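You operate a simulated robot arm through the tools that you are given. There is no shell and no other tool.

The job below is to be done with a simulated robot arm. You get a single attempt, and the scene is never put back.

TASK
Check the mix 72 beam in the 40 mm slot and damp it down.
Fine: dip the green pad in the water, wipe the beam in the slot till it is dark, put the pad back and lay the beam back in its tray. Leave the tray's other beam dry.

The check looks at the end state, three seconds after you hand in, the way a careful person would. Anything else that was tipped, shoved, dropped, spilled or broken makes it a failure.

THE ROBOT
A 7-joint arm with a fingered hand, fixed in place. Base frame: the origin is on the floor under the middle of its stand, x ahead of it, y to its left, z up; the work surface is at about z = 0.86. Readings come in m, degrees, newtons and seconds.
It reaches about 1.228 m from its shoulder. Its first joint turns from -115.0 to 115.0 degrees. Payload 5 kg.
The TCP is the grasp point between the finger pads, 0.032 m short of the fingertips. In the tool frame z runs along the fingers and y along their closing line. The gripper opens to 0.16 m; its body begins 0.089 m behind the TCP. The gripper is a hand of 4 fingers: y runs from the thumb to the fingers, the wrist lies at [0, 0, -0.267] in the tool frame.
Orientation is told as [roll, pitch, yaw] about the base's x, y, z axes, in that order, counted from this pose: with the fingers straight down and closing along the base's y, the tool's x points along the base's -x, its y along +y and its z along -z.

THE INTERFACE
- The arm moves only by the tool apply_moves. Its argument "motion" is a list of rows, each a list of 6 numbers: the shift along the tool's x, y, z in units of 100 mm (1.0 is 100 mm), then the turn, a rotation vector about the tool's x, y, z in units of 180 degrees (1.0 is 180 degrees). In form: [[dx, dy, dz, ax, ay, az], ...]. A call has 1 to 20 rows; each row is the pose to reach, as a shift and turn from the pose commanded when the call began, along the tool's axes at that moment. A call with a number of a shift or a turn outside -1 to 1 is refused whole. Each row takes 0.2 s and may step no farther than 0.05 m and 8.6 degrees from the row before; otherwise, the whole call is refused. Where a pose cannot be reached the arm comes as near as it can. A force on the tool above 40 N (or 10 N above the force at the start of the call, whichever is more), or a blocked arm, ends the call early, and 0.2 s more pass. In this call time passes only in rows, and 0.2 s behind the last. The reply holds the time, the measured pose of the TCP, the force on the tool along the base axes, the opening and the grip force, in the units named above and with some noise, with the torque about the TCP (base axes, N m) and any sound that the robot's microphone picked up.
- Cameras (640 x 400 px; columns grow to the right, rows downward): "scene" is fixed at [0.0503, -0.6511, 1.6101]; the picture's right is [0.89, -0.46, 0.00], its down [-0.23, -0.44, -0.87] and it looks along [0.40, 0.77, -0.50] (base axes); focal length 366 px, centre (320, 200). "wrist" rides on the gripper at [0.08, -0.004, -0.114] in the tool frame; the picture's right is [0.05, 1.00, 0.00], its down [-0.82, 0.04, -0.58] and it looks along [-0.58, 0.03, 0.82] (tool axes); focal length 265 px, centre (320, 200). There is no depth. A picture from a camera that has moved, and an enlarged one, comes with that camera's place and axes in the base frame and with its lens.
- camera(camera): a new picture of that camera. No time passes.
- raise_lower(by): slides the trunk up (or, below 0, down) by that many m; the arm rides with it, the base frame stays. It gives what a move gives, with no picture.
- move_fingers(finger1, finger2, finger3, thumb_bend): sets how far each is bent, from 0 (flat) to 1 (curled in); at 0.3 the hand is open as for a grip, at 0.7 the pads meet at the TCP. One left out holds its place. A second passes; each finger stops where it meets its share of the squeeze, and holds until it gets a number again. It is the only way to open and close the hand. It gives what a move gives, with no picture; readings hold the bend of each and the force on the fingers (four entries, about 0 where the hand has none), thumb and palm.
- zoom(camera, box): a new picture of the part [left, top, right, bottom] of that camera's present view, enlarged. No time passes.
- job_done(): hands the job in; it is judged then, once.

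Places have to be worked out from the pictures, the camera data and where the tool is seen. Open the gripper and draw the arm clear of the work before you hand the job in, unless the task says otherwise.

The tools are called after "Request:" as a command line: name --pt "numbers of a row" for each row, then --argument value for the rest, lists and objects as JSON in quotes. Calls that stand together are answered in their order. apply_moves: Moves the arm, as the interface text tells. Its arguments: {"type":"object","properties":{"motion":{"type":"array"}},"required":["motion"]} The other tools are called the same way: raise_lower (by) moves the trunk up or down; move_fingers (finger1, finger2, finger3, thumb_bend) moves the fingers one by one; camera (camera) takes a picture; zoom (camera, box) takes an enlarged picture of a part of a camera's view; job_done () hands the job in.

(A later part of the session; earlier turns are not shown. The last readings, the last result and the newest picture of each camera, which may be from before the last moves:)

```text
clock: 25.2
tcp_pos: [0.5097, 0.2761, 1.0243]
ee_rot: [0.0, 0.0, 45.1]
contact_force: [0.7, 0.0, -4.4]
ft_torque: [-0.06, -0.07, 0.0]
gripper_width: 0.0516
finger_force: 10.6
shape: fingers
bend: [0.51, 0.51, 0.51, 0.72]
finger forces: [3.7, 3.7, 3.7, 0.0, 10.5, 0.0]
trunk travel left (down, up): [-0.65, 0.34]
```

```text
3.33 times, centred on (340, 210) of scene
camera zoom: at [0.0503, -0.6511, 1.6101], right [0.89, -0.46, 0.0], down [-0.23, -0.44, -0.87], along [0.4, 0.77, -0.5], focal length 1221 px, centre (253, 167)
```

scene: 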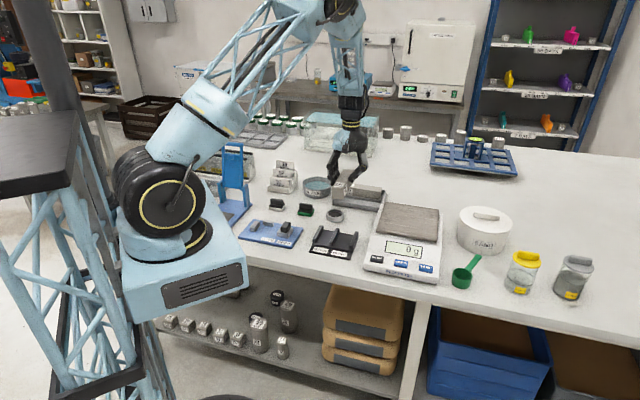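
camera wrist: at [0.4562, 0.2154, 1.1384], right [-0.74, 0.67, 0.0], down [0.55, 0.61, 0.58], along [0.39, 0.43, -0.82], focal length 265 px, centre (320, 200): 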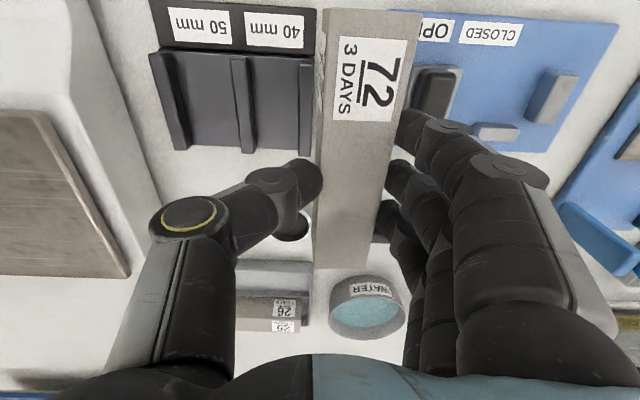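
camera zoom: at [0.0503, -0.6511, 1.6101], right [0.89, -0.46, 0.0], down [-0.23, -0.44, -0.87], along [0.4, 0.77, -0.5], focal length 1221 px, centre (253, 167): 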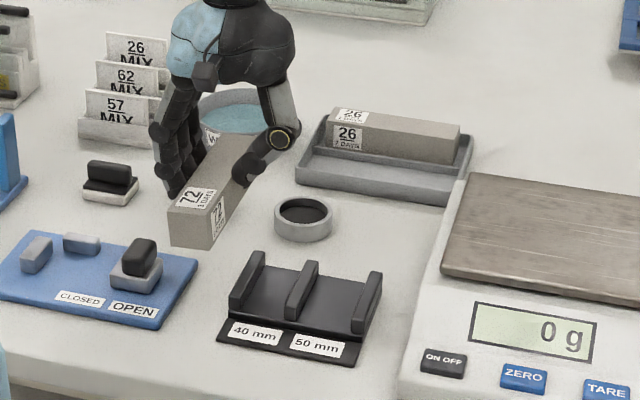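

The gauge is clearly visible beside the beam, so I'll zoom in to measure the slot in the tool frame.

Request:
zoom --camera "wrist" --box '[140, 0, 340, 170]'

```text
2.35 times, centred on (240, 85) of wrist
camera zoom: at [0.4562, 0.2154, 1.1384], right [-0.74, 0.67, 0.0], down [0.55, 0.61, 0.58], along [0.39, 0.43, -0.82], focal length 624 px, centre (508, 471)
```

zoom: 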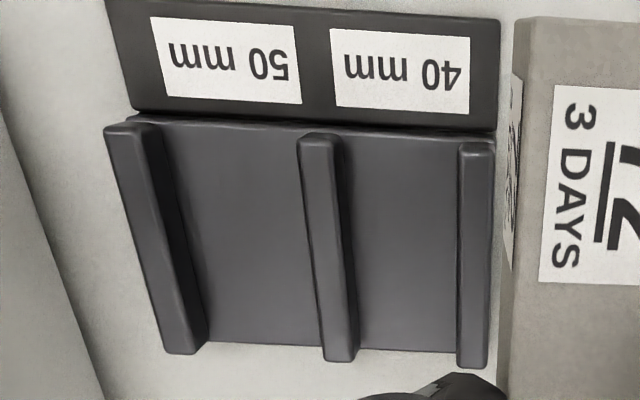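

I'll zoom in further on rails 1 and 2 for exact edges.

Request:
zoom --camera "wrist" --box '[225, 40, 305, 100]'

Request:
zoom --camera "wrist" --box '[265, 40, 345, 100]'

Request:
zoom --camera "wrist" --box '[260, 100, 340, 160]'

```text
6.67 times, centred on (265, 70) of wrist
camera zoom: at [0.4562, 0.2154, 1.1384], right [-0.74, 0.67, 0.0], down [0.55, 0.61, 0.58], along [0.39, 0.43, -0.82], focal length 1769 px, centre (687, 1067)
```

zoom: 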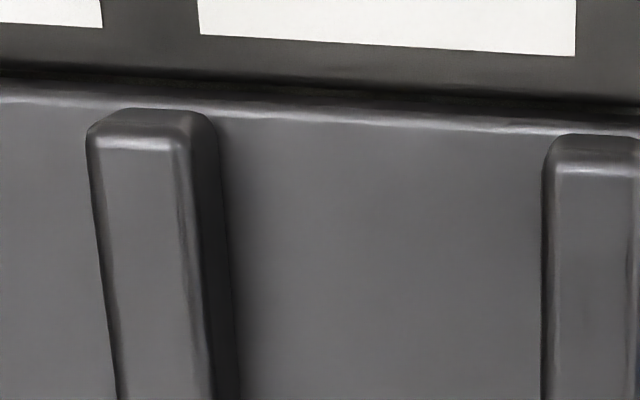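

```text
6.67 times, centred on (305, 70) of wrist
camera zoom: at [0.4562, 0.2154, 1.1384], right [-0.74, 0.67, 0.0], down [0.55, 0.61, 0.58], along [0.39, 0.43, -0.82], focal length 1769 px, centre (420, 1067)
```

zoom: 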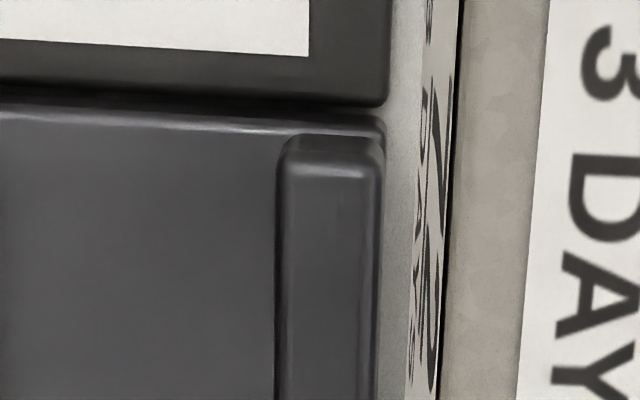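

```text
6.67 times, centred on (300, 130) of wrist
camera zoom: at [0.4562, 0.2154, 1.1384], right [-0.74, 0.67, 0.0], down [0.55, 0.61, 0.58], along [0.39, 0.43, -0.82], focal length 1769 px, centre (453, 667)
```

zoom: 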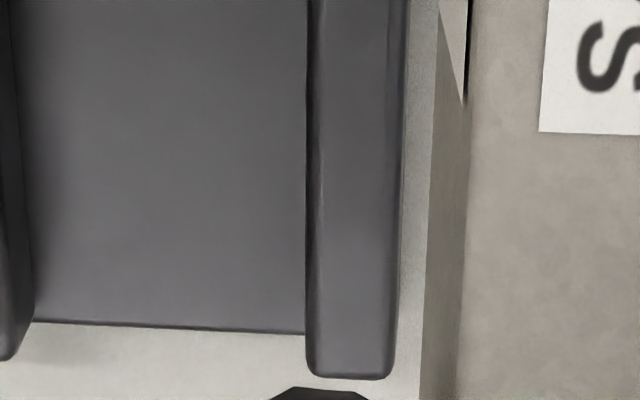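

The slot spans tool y from −64 to −20 mm (about 43.5 mm wide) and is parallel to the tool, so I need a −60 mm sideways shift. I'll move over the slot and lower until the beam's bottom is just above the rails.

Request:
apply_moves --pt "0 -0.15 0 0 0 0" --pt "0 -0.3 0 0 0 0" --pt "0 -0.45 0 0 0 0" --pt "0 -0.6 0 0 0 0" --pt "0 -0.6 0.15 0 0 0" --pt "0 -0.6 0.3 0 0 0" --pt "0 -0.6 0.45 0 0 0" --pt "0 -0.6 0.58 0 0 0" --pt "0 -0.6 0.66 0 0 0"

Request:
camera --camera "wrist"

Request:
zoom --camera "scene" --box '[300, 190, 380, 260]'

```text
clock: 27.2
tcp_pos: [0.5522, 0.234, 0.9568]
ee_rot: [0.0, -0.1, 45.0]
contact_force: [0.5, 0.4, -5.3]
ft_torque: [-0.04, -0.07, 0.03]
gripper_width: 0.0516
finger_force: 10.7
shape: fingers
bend: [0.51, 0.51, 0.51, 0.72]
finger forces: [3.8, 3.8, 3.6, 0.0, 10.7, 0.1]
trunk travel left (down, up): [-0.65, 0.34]
```

```text
taken
camera wrist: at [0.498, 0.1738, 1.0717], right [-0.74, 0.67, 0.0], down [0.55, 0.61, 0.58], along [0.39, 0.43, -0.82], focal length 265 px, centre (320, 200)
```

wrist: 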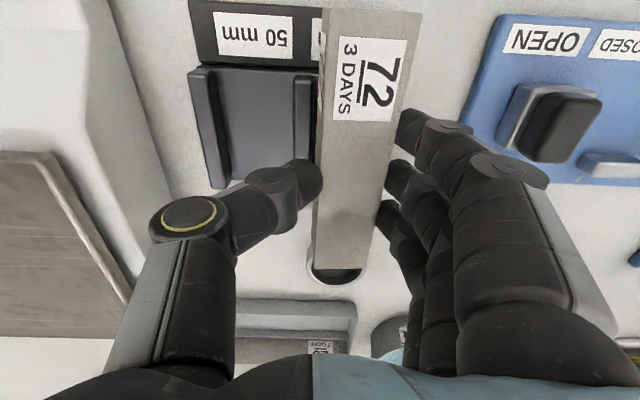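

```text
5.71 times, centred on (340, 225) of scene
camera zoom: at [0.0503, -0.6511, 1.6101], right [0.89, -0.46, 0.0], down [-0.23, -0.44, -0.87], along [0.4, 0.77, -0.5], focal length 2093 px, centre (206, 57)
```

zoom: 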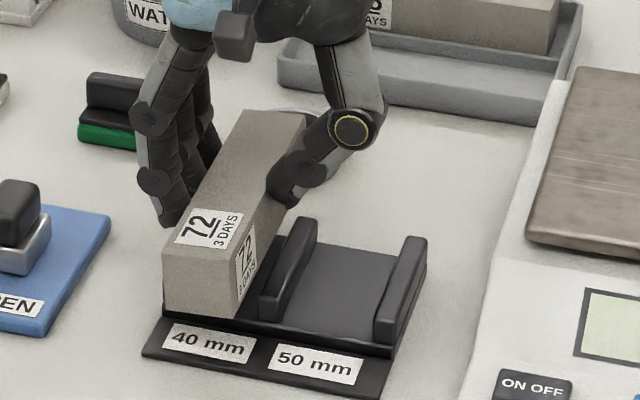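

The beam sits over the 40 mm slot with matching axes, and its far end clears the ring by about 30 mm. I'll lower 13 mm so the bottom enters between the rails, watching the force.

Request:
apply_moves --pt "0 0 0.03 0 0 0" --pt "0 0 0.06 0 0 0" --pt "0 0 0.09 0 0 0" --pt "0 0 0.12 0 0 0" --pt "0 0 0.14 0 0 0"

Request:
zoom --camera "scene" --box '[300, 190, 380, 260]'

Request:
zoom --camera "wrist" --box '[200, 0, 440, 170]'

```text
clock: 28.4
tcp_pos: [0.5521, 0.235, 0.9441]
ee_rot: [-0.1, 0.0, 45.1]
contact_force: [0.2, 0.0, -5.5]
ft_torque: [-0.08, -0.04, -0.02]
gripper_width: 0.0514
finger_force: 10.9
shape: fingers
bend: [0.51, 0.51, 0.51, 0.72]
finger forces: [3.8, 3.6, 3.7, 0.1, 10.6, 0.0]
trunk travel left (down, up): [-0.65, 0.34]
```

```text
5.71 times, centred on (340, 225) of scene
camera zoom: at [0.0503, -0.6511, 1.6101], right [0.89, -0.46, 0.0], down [-0.23, -0.44, -0.87], along [0.4, 0.77, -0.5], focal length 2093 px, centre (206, 57)
```

zoom: 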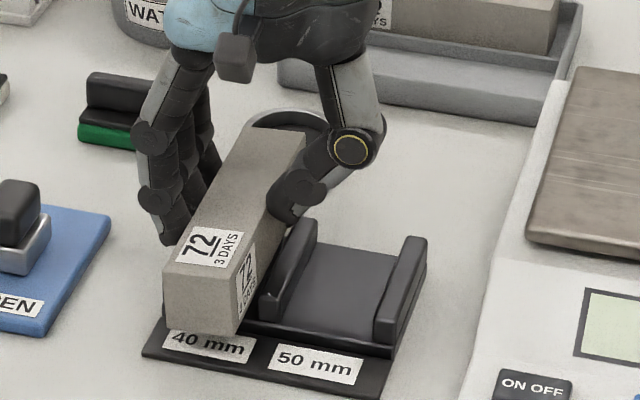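

```text
2.35 times, centred on (320, 85) of wrist
camera zoom: at [0.4988, 0.1744, 1.0584], right [-0.74, 0.67, 0.0], down [0.55, 0.61, 0.58], along [0.39, 0.43, -0.82], focal length 624 px, centre (320, 471)
```

zoom: 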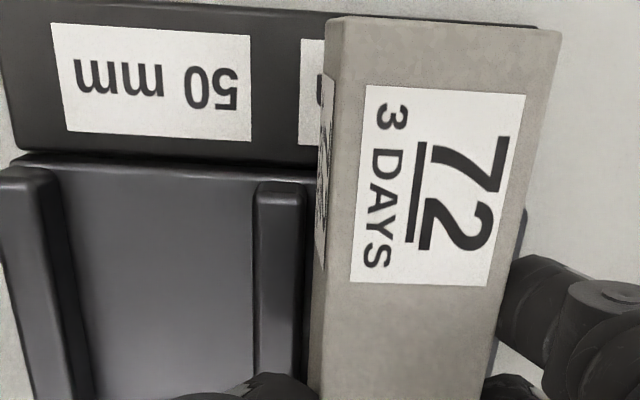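

No resistance, so the beam's bottom should be entering the slot. I'll keep lowering in small steps until it seats and the weight comes off.

Request:
apply_moves --pt "0 0 0.03 0 0 0" --pt "0 0 0.06 0 0 0" --pt "0 0 0.09 0 0 0" --pt "0 0 0.11 0 0 0"

Request:
zoom --camera "scene" --box '[300, 190, 380, 260]'

```text
clock: 29.4
tcp_pos: [0.553, 0.2348, 0.9332]
ee_rot: [-0.1, 0.0, 45.1]
contact_force: [-0.1, -0.1, -6.3]
ft_torque: [-0.05, -0.09, -0.01]
gripper_width: 0.0514
finger_force: 11.0
shape: fingers
bend: [0.51, 0.51, 0.51, 0.72]
finger forces: [3.8, 3.6, 3.6, 0.0, 10.4, 0.0]
trunk travel left (down, up): [-0.65, 0.34]
```

```text
5.71 times, centred on (340, 225) of scene
camera zoom: at [0.0503, -0.6511, 1.6101], right [0.89, -0.46, 0.0], down [-0.23, -0.44, -0.87], along [0.4, 0.77, -0.5], focal length 2093 px, centre (206, 57)
```

zoom: 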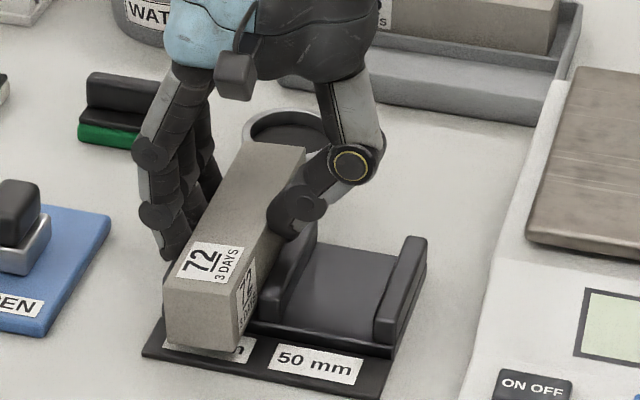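

Still hanging free with the full weight on the hand. I'll lower millimetre by millimetre until it touches.

Request:
apply_moves --pt "0 0 0.01 0 0 0" --pt "0 0 0.02 0 0 0" --pt "0 0 0.03 0 0 0"

Request:
apply_moves --pt "0 0 0.01 0 0 0"

```text
clock: 30.2
tcp_pos: [0.5531, 0.2351, 0.9318]
ee_rot: [0.0, -0.2, 45.1]
contact_force: [3.4, 0.8, 12.1]
ft_torque: [0.3, 0.26, -0.07]
gripper_width: 0.0513
finger_force: 12.4
shape: fingers
bend: [0.52, 0.52, 0.52, 0.72]
finger forces: [3.9, 3.7, 3.6, 0.0, 14.0, 0.0]
trunk travel left (down, up): [-0.65, 0.34]
```

```text
clock: 30.6
tcp_pos: [0.5528, 0.234, 0.9307]
ee_rot: [0.0, 0.0, 45.1]
contact_force: [6.6, -1.8, 15.8]
ft_torque: [0.3, 0.2, -0.05]
gripper_width: 0.0518
finger_force: 13.7
shape: fingers
bend: [0.52, 0.52, 0.53, 0.72]
finger forces: [4.3, 3.6, 3.2, 0.1, 16.5, 0.1]
trunk travel left (down, up): [-0.65, 0.34]
```

Contact at TCP z≈0.931, the height expected for the slot floor. I'll ease off 3 mm to relieve the press and look before releasing.

Request:
apply_moves --pt "0 0 -0.015 0 0 0" --pt "0 0 -0.03 0 0 0"

Request:
zoom --camera "scene" --box '[300, 190, 380, 260]'

Request:
camera --camera "wrist"

```text
clock: 31.2
tcp_pos: [0.5522, 0.234, 0.9317]
ee_rot: [0.0, 0.1, 45.1]
contact_force: [1.9, -0.1, -4.4]
ft_torque: [-0.08, -0.07, 0.04]
gripper_width: 0.0517
finger_force: 11.2
shape: fingers
bend: [0.52, 0.52, 0.52, 0.72]
finger forces: [3.3, 3.3, 3.2, 0.0, 11.1, 0.0]
trunk travel left (down, up): [-0.65, 0.34]
```

```text
5.71 times, centred on (340, 225) of scene
camera zoom: at [0.0503, -0.6511, 1.6101], right [0.89, -0.46, 0.0], down [-0.23, -0.44, -0.87], along [0.4, 0.77, -0.5], focal length 2093 px, centre (206, 57)
```

zoom: 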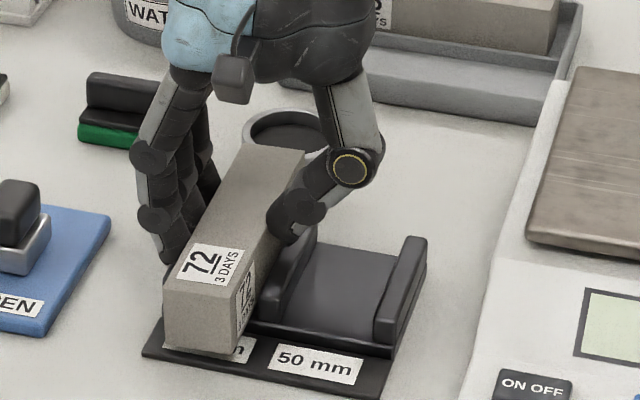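

```text
taken
camera wrist: at [0.4977, 0.1744, 1.046], right [-0.74, 0.67, 0.0], down [0.55, 0.61, 0.58], along [0.38, 0.43, -0.82], focal length 265 px, centre (320, 200)
```

wrist: 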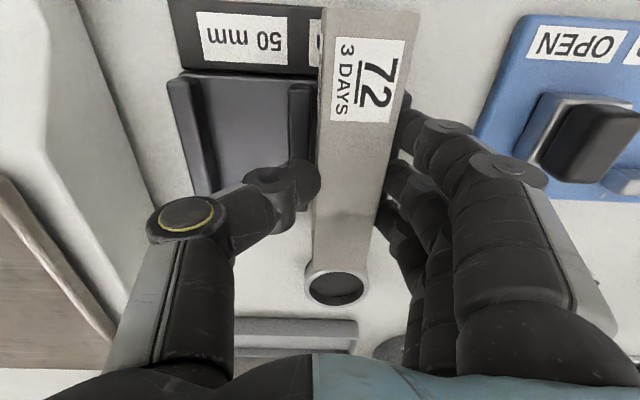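

The beam is carried almost exactly at the contact height. I'll lower 1 mm to rest it on the slot floor, then release gently, fingers and thumb together.

Request:
apply_moves --pt "0 0 0.01 0 0 0"

Request:
move_fingers --finger1 0.48 --finger2 0.48 --finger3 0.48 --thumb_bend 0.67

Request:
zoom --camera "scene" --box '[300, 190, 380, 260]'

Request:
zoom --camera "wrist" --box '[200, 0, 440, 280]'

```text
clock: 31.6
tcp_pos: [0.5511, 0.2364, 0.9325]
ee_rot: [-0.1, 0.0, 45.0]
contact_force: [0.6, -1.4, -2.6]
ft_torque: [-0.05, 0.02, 0.09]
gripper_width: 0.0517
finger_force: 10.3
shape: fingers
bend: [0.52, 0.52, 0.52, 0.72]
finger forces: [3.4, 3.3, 3.4, 0.0, 11.4, 0.1]
trunk travel left (down, up): [-0.65, 0.34]
```

```text
clock: 32.6
tcp_pos: [0.5516, 0.2359, 0.9327]
ee_rot: [0.0, 0.0, 45.0]
contact_force: [0.1, 0.0, 0.4]
ft_torque: [0.03, -0.03, -0.01]
gripper_width: 0.0625
finger_force: 0.0
shape: fingers
bend: [0.48, 0.48, 0.48, 0.67]
finger forces: [0.0, 0.0, 0.0, 0.0, 0.0, 0.0]
trunk travel left (down, up): [-0.65, 0.34]
```

```text
5.71 times, centred on (340, 225) of scene
camera zoom: at [0.0503, -0.6511, 1.6101], right [0.89, -0.46, 0.0], down [-0.23, -0.44, -0.87], along [0.4, 0.77, -0.5], focal length 2093 px, centre (206, 57)
```

zoom: 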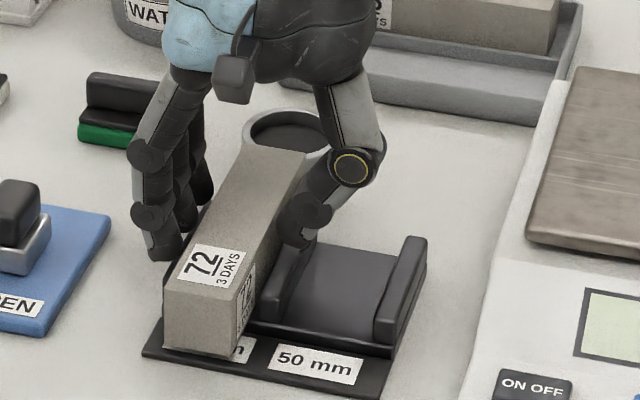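

```text
1.43 times, centred on (320, 140) of wrist
camera zoom: at [0.4979, 0.1744, 1.046], right [-0.74, 0.67, 0.0], down [0.55, 0.61, 0.58], along [0.39, 0.43, -0.82], focal length 379 px, centre (320, 286)
```

zoom: 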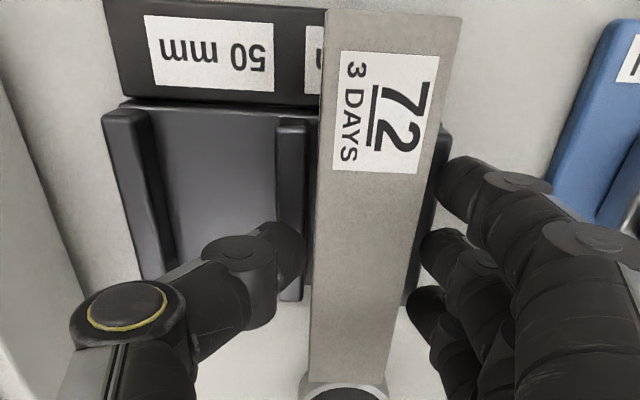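

Beam 72 is resting in the 40 mm slot and the fingers are free, with all forces zero. I'll open slightly more and rise straight up.

Request:
move_fingers --finger1 0.46 --finger2 0.46 --finger3 0.46 --thumb_bend 0.62

Request:
apply_moves --pt "0 0 -0.05 0 0 0" --pt "0 0 -0.12 0 0 0" --pt "0 0 -0.25 0 0 0" --pt "0 0 -0.45 0 0 0" --pt "0 0 -0.7 0 0 0" --pt "0 0 -0.95 0 0 0"

Request:
camera --camera "wrist"

Request:
zoom --camera "scene" --box '[300, 190, 380, 260]'

```text
clock: 33.6
tcp_pos: [0.5518, 0.2349, 0.9318]
ee_rot: [0.0, 0.0, 45.1]
contact_force: [0.5, 0.1, -0.4]
ft_torque: [0.02, -0.01, -0.02]
gripper_width: 0.0752
finger_force: 0.1
shape: fingers
bend: [0.46, 0.46, 0.46, 0.62]
finger forces: [0.0, 0.0, 0.0, 0.1, 0.0, 0.0]
trunk travel left (down, up): [-0.65, 0.34]
```

```text
clock: 35.0
tcp_pos: [0.554, 0.2346, 1.0264]
ee_rot: [0.0, -0.1, 45.1]
contact_force: [-1.2, -0.4, -0.8]
ft_torque: [-0.01, 0.02, -0.04]
gripper_width: 0.0755
finger_force: 0.1
shape: fingers
bend: [0.46, 0.46, 0.46, 0.62]
finger forces: [0.0, 0.0, 0.0, 0.0, 0.0, 0.0]
trunk travel left (down, up): [-0.65, 0.34]
```

```text
taken
camera wrist: at [0.4989, 0.174, 1.1402], right [-0.74, 0.67, 0.0], down [0.55, 0.61, 0.58], along [0.39, 0.43, -0.82], focal length 265 px, centre (320, 200)
```

wrist: 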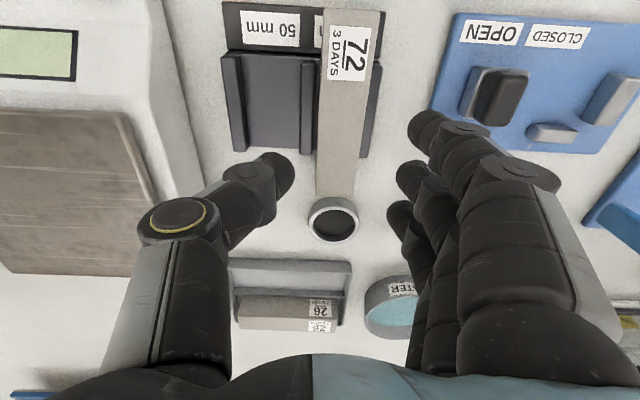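

```text
5.71 times, centred on (340, 225) of scene
camera zoom: at [0.0503, -0.6511, 1.6101], right [0.89, -0.46, 0.0], down [-0.23, -0.44, -0.87], along [0.4, 0.77, -0.5], focal length 2093 px, centre (206, 57)
```

zoom: 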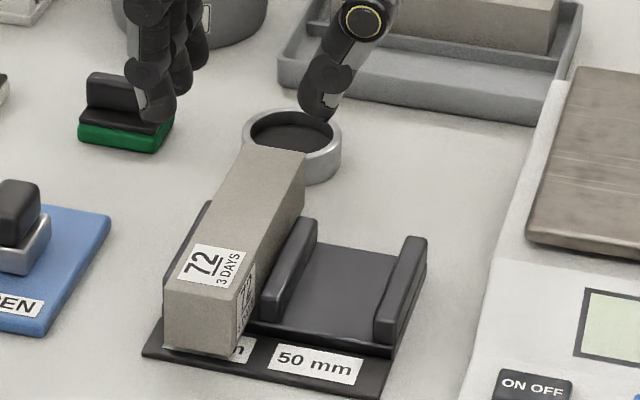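

The beam is well seated in the 40 mm slot. Next is the green pad near (0.554, 0.435), so I'll rotate back to −45.5° and move toward it.

Request:
apply_moves --pt "-0.06 0.06 0 0 0 0.042" --pt "-0.12 0.12 0 0 0 0.084" --pt "-0.19 0.19 0 0 0 0.126" --pt "-0.25 0.25 0 0 0 0.168" --pt "-0.31 0.31 0 0 0 0.21" --pt "-0.38 0.38 0 0 0 0.2515" --pt "-0.44 0.44 0 0 0 0.2935" --pt "-0.5 0.5 0 0 0 0.335" --pt "-0.56 0.56 0 0 0 0.377" --pt "-0.62 0.62 0 0 0 0.419" --pt "-0.69 0.69 0 0 0 0.461" --pt "-0.75 0.75 0 0 0 0.503"

Request:
apply_moves --pt "0.15 0.15 0 0 0 0" --pt "0.32 0.32 0 0 0 0" --pt "0.5 0.5 0 0 0 0" --pt "0.67 0.66 0 0 0 0"

Request:
camera --camera "wrist"

```text
clock: 37.6
tcp_pos: [0.5546, 0.3406, 1.0257]
ee_rot: [-0.1, -0.1, -45.6]
contact_force: [0.2, -1.0, 0.5]
ft_torque: [0.02, 0.0, 0.0]
gripper_width: 0.0754
finger_force: 0.1
shape: fingers
bend: [0.46, 0.46, 0.46, 0.62]
finger forces: [0.0, 0.0, 0.1, 0.0, 0.0, 0.0]
trunk travel left (down, up): [-0.65, 0.34]
```

```text
clock: 38.6
tcp_pos: [0.5536, 0.4356, 1.025]
ee_rot: [-0.1, 0.0, -45.4]
contact_force: [0.0, 0.5, -0.4]
ft_torque: [-0.01, 0.02, 0.07]
gripper_width: 0.0753
finger_force: 0.1
shape: fingers
bend: [0.46, 0.46, 0.46, 0.62]
finger forces: [0.1, 0.0, 0.0, 0.1, 0.0, 0.0]
trunk travel left (down, up): [-0.65, 0.34]
```

```text
taken
camera wrist: at [0.494, 0.4886, 1.1385], right [0.68, 0.74, 0.0], down [0.6, -0.55, 0.58], along [0.43, -0.39, -0.82], focal length 265 px, centre (320, 200)
```

wrist: 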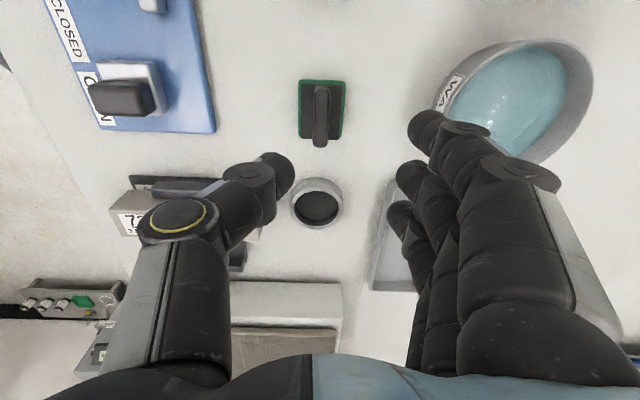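

The pad is directly below. I'll shape the hand for a symmetric pinch (about 45 mm opening) and zoom in to measure the handle.

Request:
move_fingers --finger1 0.57 --finger2 0.57 --finger3 0.57 --thumb_bend 0.57

Request:
zoom --camera "wrist" --box '[270, 60, 370, 160]'

Request:
zoom --camera "wrist" --box '[220, 80, 440, 260]'

Request:
zoom --camera "wrist" --box '[420, 20, 620, 180]'

```text
clock: 39.6
tcp_pos: [0.5534, 0.4345, 1.026]
ee_rot: [0.0, -0.1, -45.5]
contact_force: [-0.7, 0.7, -0.3]
ft_torque: [0.01, -0.01, -0.01]
gripper_width: 0.0681
finger_force: 0.1
shape: fingers
bend: [0.56, 0.56, 0.56, 0.56]
finger forces: [0.0, 0.1, 0.1, 0.0, 0.0, 0.0]
trunk travel left (down, up): [-0.65, 0.34]
```

```text
4.00 times, centred on (320, 110) of wrist
camera zoom: at [0.4941, 0.4877, 1.1389], right [0.68, 0.74, 0.0], down [0.6, -0.55, 0.58], along [0.43, -0.39, -0.82], focal length 1062 px, centre (320, 560)
```

zoom: 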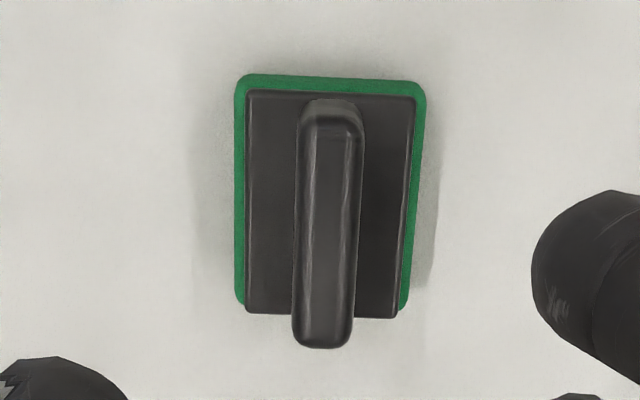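

```text
2.22 times, centred on (330, 170) of wrist
camera zoom: at [0.4941, 0.4877, 1.1389], right [0.68, 0.74, 0.0], down [0.6, -0.55, 0.58], along [0.43, -0.39, -0.82], focal length 590 px, centre (298, 267)
```

zoom: 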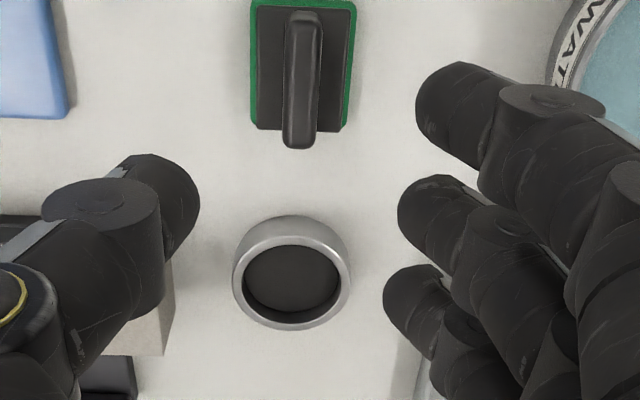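

```text
2.50 times, centred on (520, 100) of wrist
camera zoom: at [0.4941, 0.4877, 1.1389], right [0.68, 0.74, 0.0], down [0.6, -0.55, 0.58], along [0.43, -0.39, -0.82], focal length 664 px, centre (-180, 450)
```

zoom: 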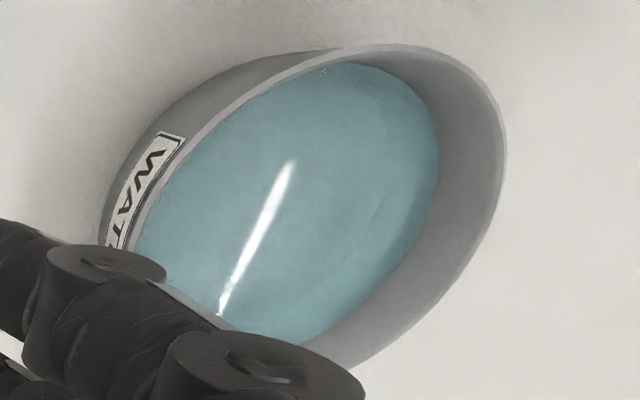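

The handle is about 52×12 mm, with its top at z≈0.90 and its axis parallel to the tool. It's centred at tool (0, 1.5) mm. I'll shift −5 mm in x and +1.5 mm in y to centre it between the fingers, then descend in two stages.

Request:
apply_moves --pt "-0.05 0.015 0.1 0 0 0" --pt "-0.05 0.015 0.3 0 0 0" --pt "-0.05 0.015 0.5 0 0 0" --pt "-0.05 0.015 0.7 0 0 0"

Request:
camera --camera "wrist"

Request:
zoom --camera "scene" --box '[270, 140, 350, 225]'

```text
clock: 40.6
tcp_pos: [0.5578, 0.4305, 0.9569]
ee_rot: [0.0, -0.1, -45.3]
contact_force: [-0.5, 0.4, -0.2]
ft_torque: [0.01, 0.01, 0.0]
gripper_width: 0.0681
finger_force: 0.0
shape: fingers
bend: [0.56, 0.56, 0.56, 0.56]
finger forces: [0.0, 0.0, 0.0, 0.1, 0.1, 0.1]
trunk travel left (down, up): [-0.65, 0.34]
```

```text
taken
camera wrist: at [0.4981, 0.4851, 1.0711], right [0.68, 0.74, 0.0], down [0.6, -0.55, 0.58], along [0.43, -0.39, -0.82], focal length 265 px, centre (320, 200)
```

wrist: 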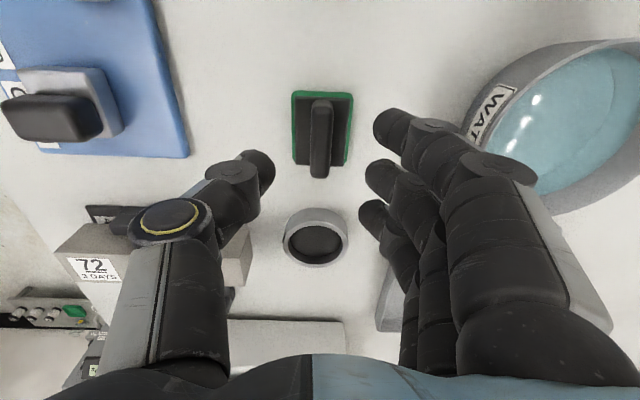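

```text
4.71 times, centred on (310, 182) of scene
camera zoom: at [0.0503, -0.6511, 1.6101], right [0.89, -0.46, 0.0], down [-0.23, -0.44, -0.87], along [0.4, 0.77, -0.5], focal length 1723 px, centre (367, 282)
```

zoom: 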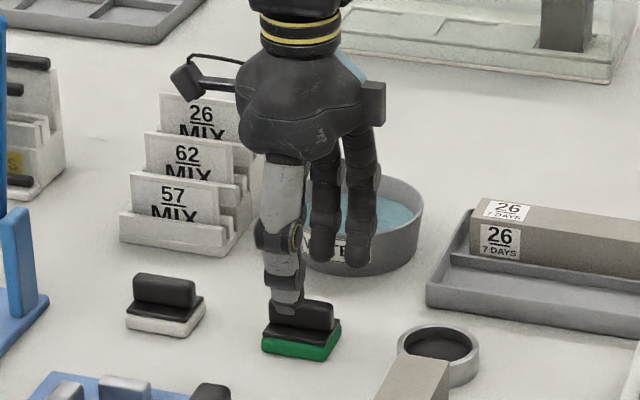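

Alignment is good, with the handle centred at tool (6, 0) mm. I'll lower the last 42 mm so the tips straddle the handle just above the plate.

Request:
apply_moves --pt "0 0 0.1 0 0 0" --pt "0 0 0.2 0 0 0" --pt "0 0 0.3 0 0 0" --pt "0 0 0.37 0 0 0" --pt "0 0 0.41 0 0 0"

Request:
zoom --camera "wrist" --box '[220, 80, 440, 260]'

Request:
zoom --camera "scene" --box '[280, 160, 340, 225]'

```text
clock: 41.8
tcp_pos: [0.5562, 0.4322, 0.9169]
ee_rot: [0.0, 0.0, -45.6]
contact_force: [-0.4, -0.3, 0.1]
ft_torque: [0.01, -0.01, -0.05]
gripper_width: 0.068
finger_force: 0.1
shape: fingers
bend: [0.56, 0.56, 0.56, 0.56]
finger forces: [0.0, 0.0, 0.0, 0.0, 0.0, 0.0]
trunk travel left (down, up): [-0.65, 0.34]
```

```text
2.22 times, centred on (330, 170) of wrist
camera zoom: at [0.4972, 0.4857, 1.03], right [0.68, 0.74, 0.0], down [0.6, -0.55, 0.58], along [0.43, -0.39, -0.82], focal length 590 px, centre (298, 267)
```

zoom: 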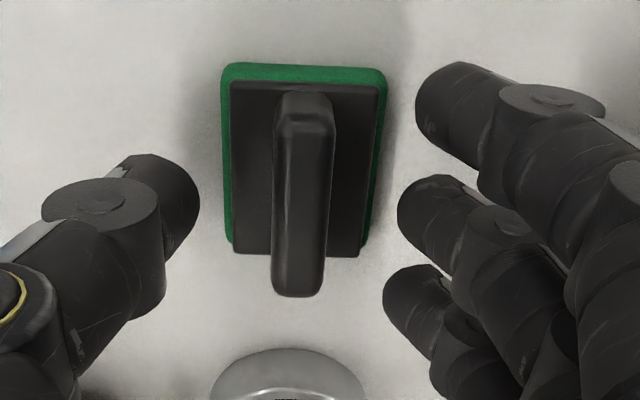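

```text
6.15 times, centred on (310, 192) of scene
camera zoom: at [0.0503, -0.6511, 1.6101], right [0.89, -0.46, 0.0], down [-0.23, -0.44, -0.87], along [0.4, 0.77, -0.5], focal length 2254 px, centre (382, 246)
```

zoom: 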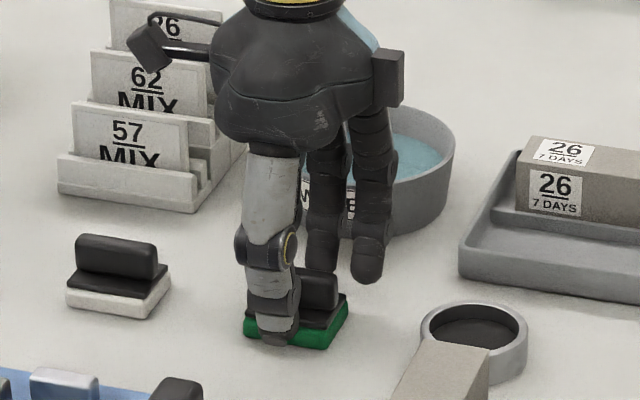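

The handle is centred between the thumb and middle finger. I'll close to pinch it.

Request:
move_fingers --finger1 0.62 --finger2 0.62 --finger3 0.62 --thumb_bend 0.62

Request:
move_fingers --finger1 0.7 --finger2 0.7 --finger3 0.7 --thumb_bend 0.7

Request:
zoom --camera "wrist" --box '[220, 80, 440, 260]'

Request:
zoom --camera "scene" --box '[280, 160, 340, 225]'

```text
clock: 42.8
tcp_pos: [0.5572, 0.4309, 0.9162]
ee_rot: [0.1, -0.1, -45.6]
contact_force: [-0.1, -0.2, 0.1]
ft_torque: [0.03, -0.02, -0.02]
gripper_width: 0.0473
finger_force: 0.0
shape: fingers
bend: [0.62, 0.62, 0.62, 0.62]
finger forces: [0.0, 0.0, 0.0, 0.1, 0.0, 0.0]
trunk travel left (down, up): [-0.65, 0.34]
```

```text
clock: 43.8
tcp_pos: [0.5576, 0.4323, 0.9159]
ee_rot: [0.0, 0.1, -45.5]
contact_force: [0.0, -0.9, -0.2]
ft_torque: [-0.03, 0.01, 0.0]
gripper_width: 0.0298
finger_force: 6.1
shape: fingers
bend: [0.68, 0.67, 0.68, 0.68]
finger forces: [1.9, 2.8, 1.4, 0.0, 6.1, 0.0]
trunk travel left (down, up): [-0.65, 0.34]
```

```text
2.22 times, centred on (330, 170) of wrist
camera zoom: at [0.4971, 0.4856, 1.03], right [0.68, 0.74, 0.0], down [0.6, -0.55, 0.58], along [0.43, -0.39, -0.82], focal length 590 px, centre (298, 267)
```

zoom: 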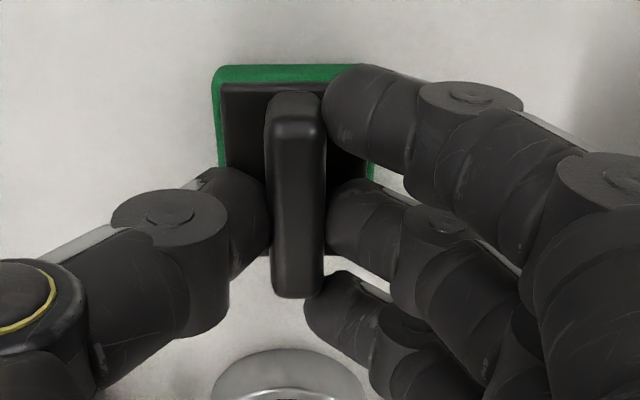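

```text
6.15 times, centred on (310, 192) of scene
camera zoom: at [0.0503, -0.6511, 1.6101], right [0.89, -0.46, 0.0], down [-0.23, -0.44, -0.87], along [0.4, 0.77, -0.5], focal length 2254 px, centre (382, 246)
```

zoom: 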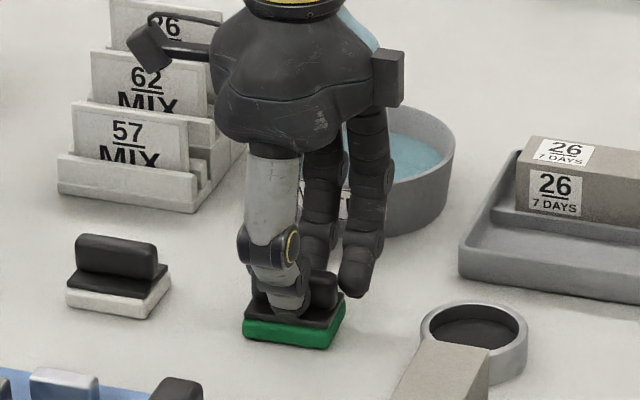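

All three fingers and the thumb contact the handle at about 6 N. I'll tighten slightly for the wipe, then lift a little to check.

Request:
move_fingers --finger1 0.73 --finger2 0.73 --finger3 0.73 --thumb_bend 0.73

Request:
apply_moves --pt "0 0 -0.05 0 0 0" --pt "0 0 -0.12 0 0 0" --pt "0 0 -0.2 0 0 0"

Request:
zoom --camera "scene" --box '[280, 160, 340, 225]'

Request:
zoom --camera "wrist" --box '[220, 80, 440, 260]'

```text
clock: 44.8
tcp_pos: [0.5569, 0.4316, 0.9157]
ee_rot: [0.0, 0.2, -45.4]
contact_force: [-1.0, -0.4, -0.7]
ft_torque: [-0.01, 0.0, -0.04]
gripper_width: 0.0278
finger_force: 14.6
shape: fingers
bend: [0.71, 0.71, 0.72, 0.69]
finger forces: [4.2, 6.6, 4.3, 0.0, 14.2, 0.0]
trunk travel left (down, up): [-0.65, 0.34]
```

```text
clock: 45.6
tcp_pos: [0.5569, 0.4327, 0.936]
ee_rot: [0.0, 0.0, -45.5]
contact_force: [0.5, -1.0, -0.5]
ft_torque: [0.04, 0.01, -0.02]
gripper_width: 0.028
finger_force: 14.9
shape: fingers
bend: [0.71, 0.71, 0.72, 0.69]
finger forces: [4.2, 6.9, 4.1, 0.1, 14.0, 0.0]
trunk travel left (down, up): [-0.65, 0.34]
```

```text
6.15 times, centred on (310, 192) of scene
camera zoom: at [0.0503, -0.6511, 1.6101], right [0.89, -0.46, 0.0], down [-0.23, -0.44, -0.87], along [0.4, 0.77, -0.5], focal length 2254 px, centre (382, 246)
```

zoom: 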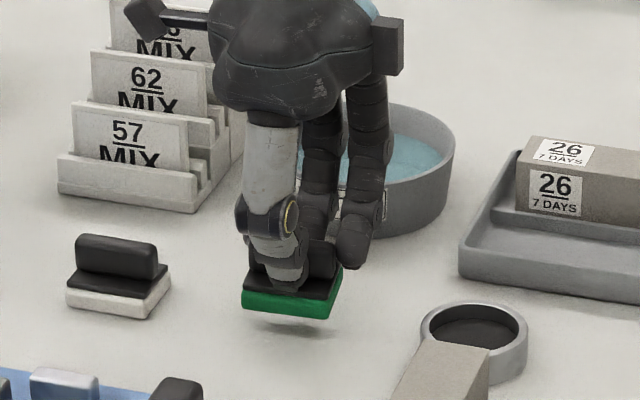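

```text
2.22 times, centred on (330, 170) of wrist
camera zoom: at [0.497, 0.4861, 1.0501], right [0.68, 0.74, 0.0], down [0.6, -0.55, 0.58], along [0.43, -0.39, -0.82], focal length 590 px, centre (298, 267)
```

zoom: 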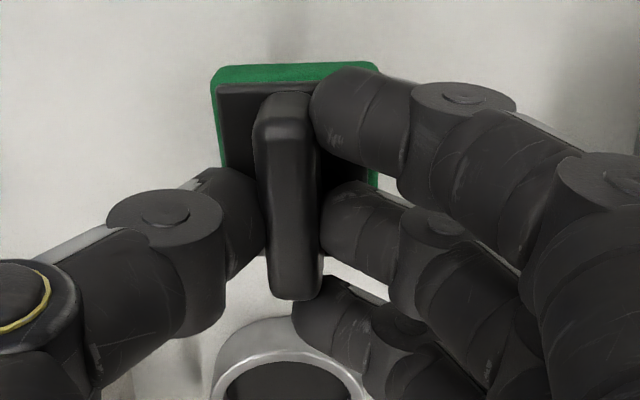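

The pad is lifted level in a firm 14 N grip, turned about 6° in the hand, which I'll correct when returning it. The water dish is centred near (0.666, 0.560). I'll rise and carry the pad over it.

Request:
apply_moves --pt "0 0 -0.25 0 0 0" --pt "0 0 -0.5 0 0 0" --pt "0.0 0.1 -0.7 0 0 0" --pt "0.02 0.3 -0.75 0 0 0" --pt "0.03 0.5 -0.75 0 0 0" --pt "0.04 0.7 -0.75 0 0 0" --pt "0.05 0.85 -0.75 0 0 0"

Request:
camera --camera "wrist"

Request:
zoom --camera "scene" --box '[270, 130, 370, 215]'

```text
clock: 47.2
tcp_pos: [0.6135, 0.496, 1.0101]
ee_rot: [0.0, 0.0, -45.4]
contact_force: [-0.9, -0.5, -0.4]
ft_torque: [0.02, 0.01, -0.02]
gripper_width: 0.0276
finger_force: 14.5
shape: fingers
bend: [0.71, 0.71, 0.72, 0.69]
finger forces: [4.1, 7.0, 4.0, 0.0, 13.8, 0.1]
trunk travel left (down, up): [-0.65, 0.34]
```

```text
taken
camera wrist: at [0.5534, 0.5501, 1.1236], right [0.68, 0.74, 0.0], down [0.6, -0.55, 0.58], along [0.43, -0.39, -0.82], focal length 265 px, centre (320, 200)
```

wrist: 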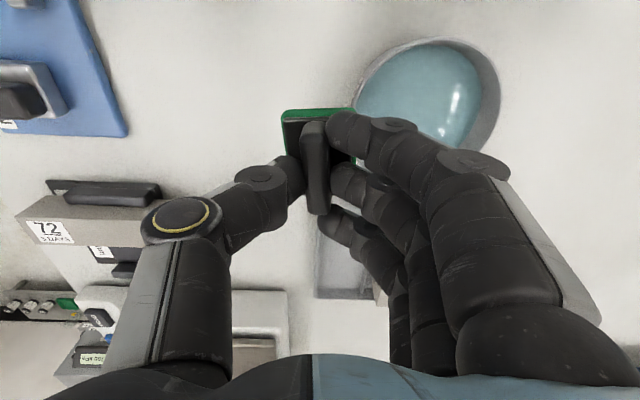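

```text
4.71 times, centred on (320, 172) of scene
camera zoom: at [0.0503, -0.6511, 1.6101], right [0.89, -0.46, 0.0], down [-0.23, -0.44, -0.87], along [0.4, 0.77, -0.5], focal length 1723 px, centre (320, 329)
```

zoom: 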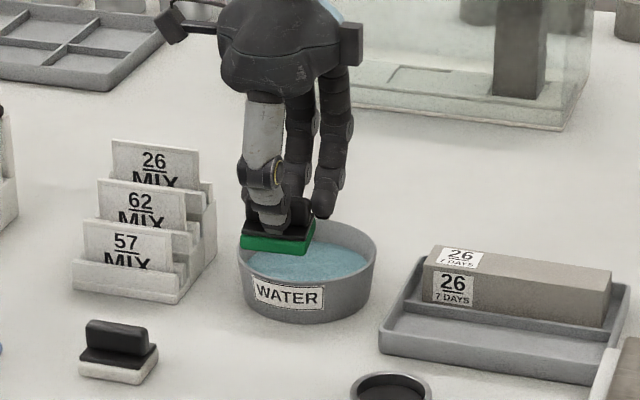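

I've refined the dish centre to about (0.664, 0.561). I'll move over the centre at this height and check from the scene camera before dipping.

Request:
apply_moves --pt "0.01 0.2 0 0 0 0" --pt "0.03 0.42 0 0 0 0" --pt "0.04 0.64 0 0 0 0" --pt "0.05 0.82 0 0 0 0"

Request:
camera --camera "wrist"

Request:
zoom --camera "scene" --box '[280, 140, 360, 210]'

```text
clock: 48.2
tcp_pos: [0.6699, 0.5564, 1.0106]
ee_rot: [-0.1, -0.1, -45.3]
contact_force: [-0.4, -0.2, 0.9]
ft_torque: [-0.03, 0.0, 0.0]
gripper_width: 0.0275
finger_force: 14.6
shape: fingers
bend: [0.71, 0.71, 0.72, 0.69]
finger forces: [3.9, 7.0, 4.0, 0.1, 13.7, 0.0]
trunk travel left (down, up): [-0.65, 0.34]
```

```text
taken
camera wrist: at [0.609, 0.6113, 1.1243], right [0.68, 0.74, 0.0], down [0.6, -0.55, 0.58], along [0.43, -0.39, -0.82], focal length 265 px, centre (320, 200)
```

wrist: 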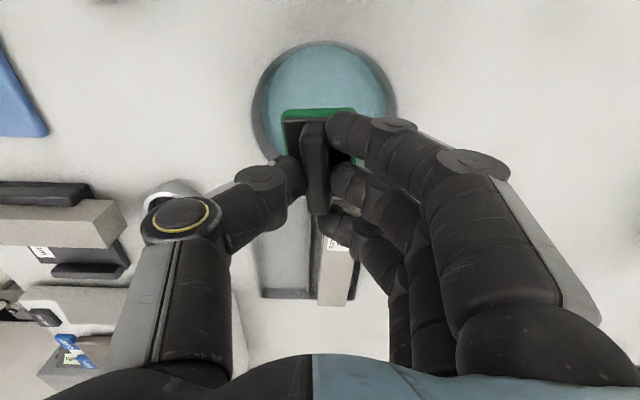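

```text
5.71 times, centred on (320, 175) of scene
camera zoom: at [0.0503, -0.6511, 1.6101], right [0.89, -0.46, 0.0], down [-0.23, -0.44, -0.87], along [0.4, 0.77, -0.5], focal length 2093 px, centre (320, 343)
```

zoom: 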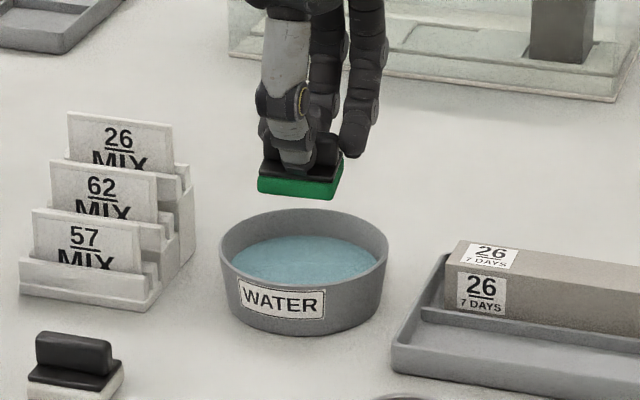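

The pad is centred over the dish within about 3 mm. I'll lower it slowly into the water.

Request:
apply_moves --pt "0 0.02 0.1 0 0 0" --pt "0 0.02 0.2 0 0 0" --pt "0 0.02 0.3 0 0 0" --pt "0 0.02 0.4 0 0 0" --pt "0 0.02 0.48 0 0 0" --pt "0 0.02 0.55 0 0 0" --pt "0 0.02 0.61 0 0 0" --pt "0 0.02 0.67 0 0 0" --pt "0 0.02 0.72 0 0 0" --pt "0 0.02 0.76 0 0 0"

Request:
zoom --camera "scene" --box '[280, 140, 360, 210]'

Request:
camera --camera "wrist"

```text
clock: 50.4
tcp_pos: [0.6702, 0.5585, 0.935]
ee_rot: [-0.1, 0.0, -45.4]
contact_force: [-0.2, -0.6, -0.4]
ft_torque: [0.01, 0.03, -0.01]
gripper_width: 0.0277
finger_force: 14.2
shape: fingers
bend: [0.71, 0.71, 0.72, 0.69]
finger forces: [3.9, 7.1, 3.9, 0.0, 13.6, 0.0]
trunk travel left (down, up): [-0.65, 0.34]
```

```text
5.71 times, centred on (320, 175) of scene
camera zoom: at [0.0503, -0.6511, 1.6101], right [0.89, -0.46, 0.0], down [-0.23, -0.44, -0.87], along [0.4, 0.77, -0.5], focal length 2093 px, centre (320, 343)
```

zoom: 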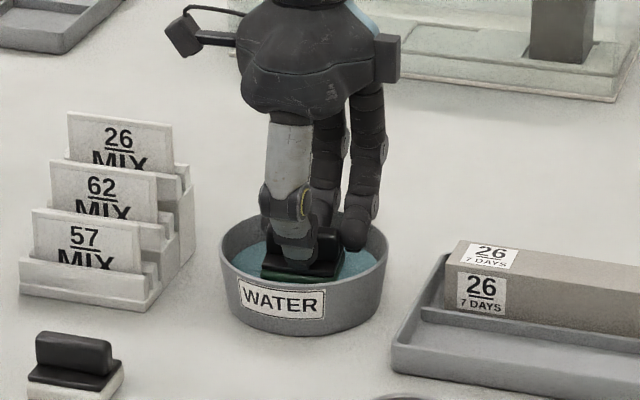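

```text
taken
camera wrist: at [0.6106, 0.612, 1.0481], right [0.68, 0.74, 0.0], down [0.6, -0.55, 0.58], along [0.43, -0.39, -0.82], focal length 265 px, centre (320, 200)
```

wrist: 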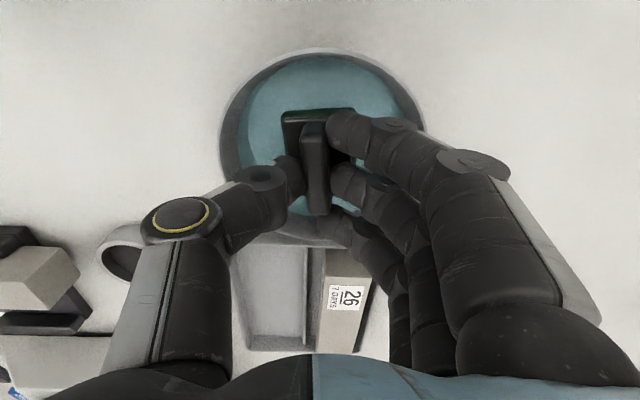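

The green pad has turned dark, so it's wet. I'll lift it slowly, pause over the dish to let it drip, then look.

Request:
apply_moves --pt "0 0 -0.05 0 0 0" --pt "0 0 -0.1 0 0 0" --pt "0 0 -0.16 0 0 0" --pt "0 0 -0.23 0 0 0" --pt "0 0 -0.3 0 0 0" --pt "0 0 -0.31 0 0 0" --pt "0 0 -0.31 0 0 0" --pt "0 0 -0.31 0 0 0" --pt "0 0 -0.31 0 0 0" --pt "0 0 -0.31 0 0 0" --pt "0 0 -0.4 0 0 0" --pt "0 0 -0.55 0 0 0" --pt "0 0 -0.7 0 0 0" --pt "0 0 -0.8 0 0 0"

Request:
zoom --camera "scene" --box '[280, 140, 360, 210]'

Request:
zoom --camera "scene" --box '[300, 200, 380, 260]'

```text
clock: 53.4
tcp_pos: [0.6707, 0.5585, 1.016]
ee_rot: [0.0, -0.1, -45.5]
contact_force: [0.1, 0.8, 0.1]
ft_torque: [0.0, -0.01, 0.01]
gripper_width: 0.0277
finger_force: 13.6
shape: fingers
bend: [0.71, 0.71, 0.72, 0.69]
finger forces: [3.8, 7.0, 3.9, 0.1, 13.6, 0.0]
trunk travel left (down, up): [-0.65, 0.34]
```

```text
5.71 times, centred on (320, 175) of scene
camera zoom: at [0.0503, -0.6511, 1.6101], right [0.89, -0.46, 0.0], down [-0.23, -0.44, -0.87], along [0.4, 0.77, -0.5], focal length 2093 px, centre (320, 343)
```

zoom: 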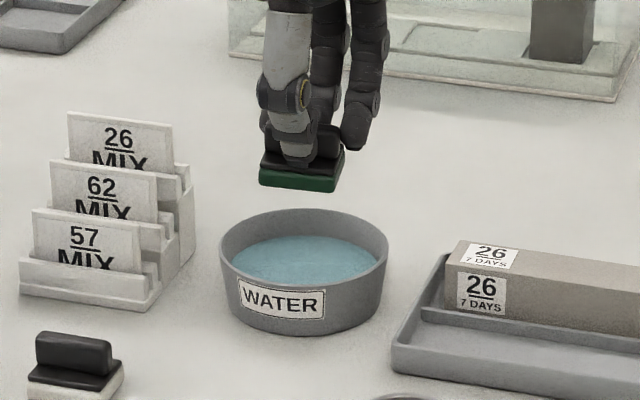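

```text
6.67 times, centred on (340, 230) of scene
camera zoom: at [0.0503, -0.6511, 1.6101], right [0.89, -0.46, 0.0], down [-0.23, -0.44, -0.87], along [0.4, 0.77, -0.5], focal length 2441 px, centre (187, 0)
```

zoom: 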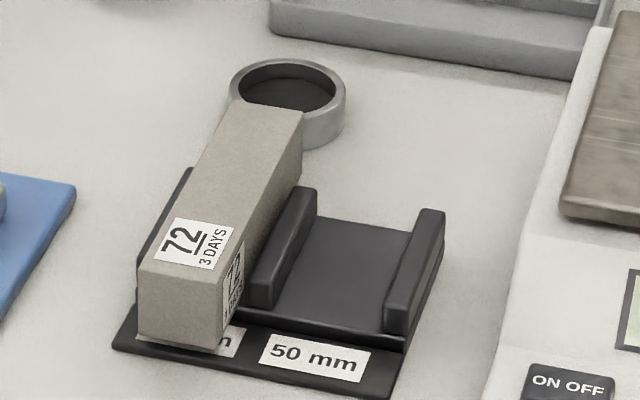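

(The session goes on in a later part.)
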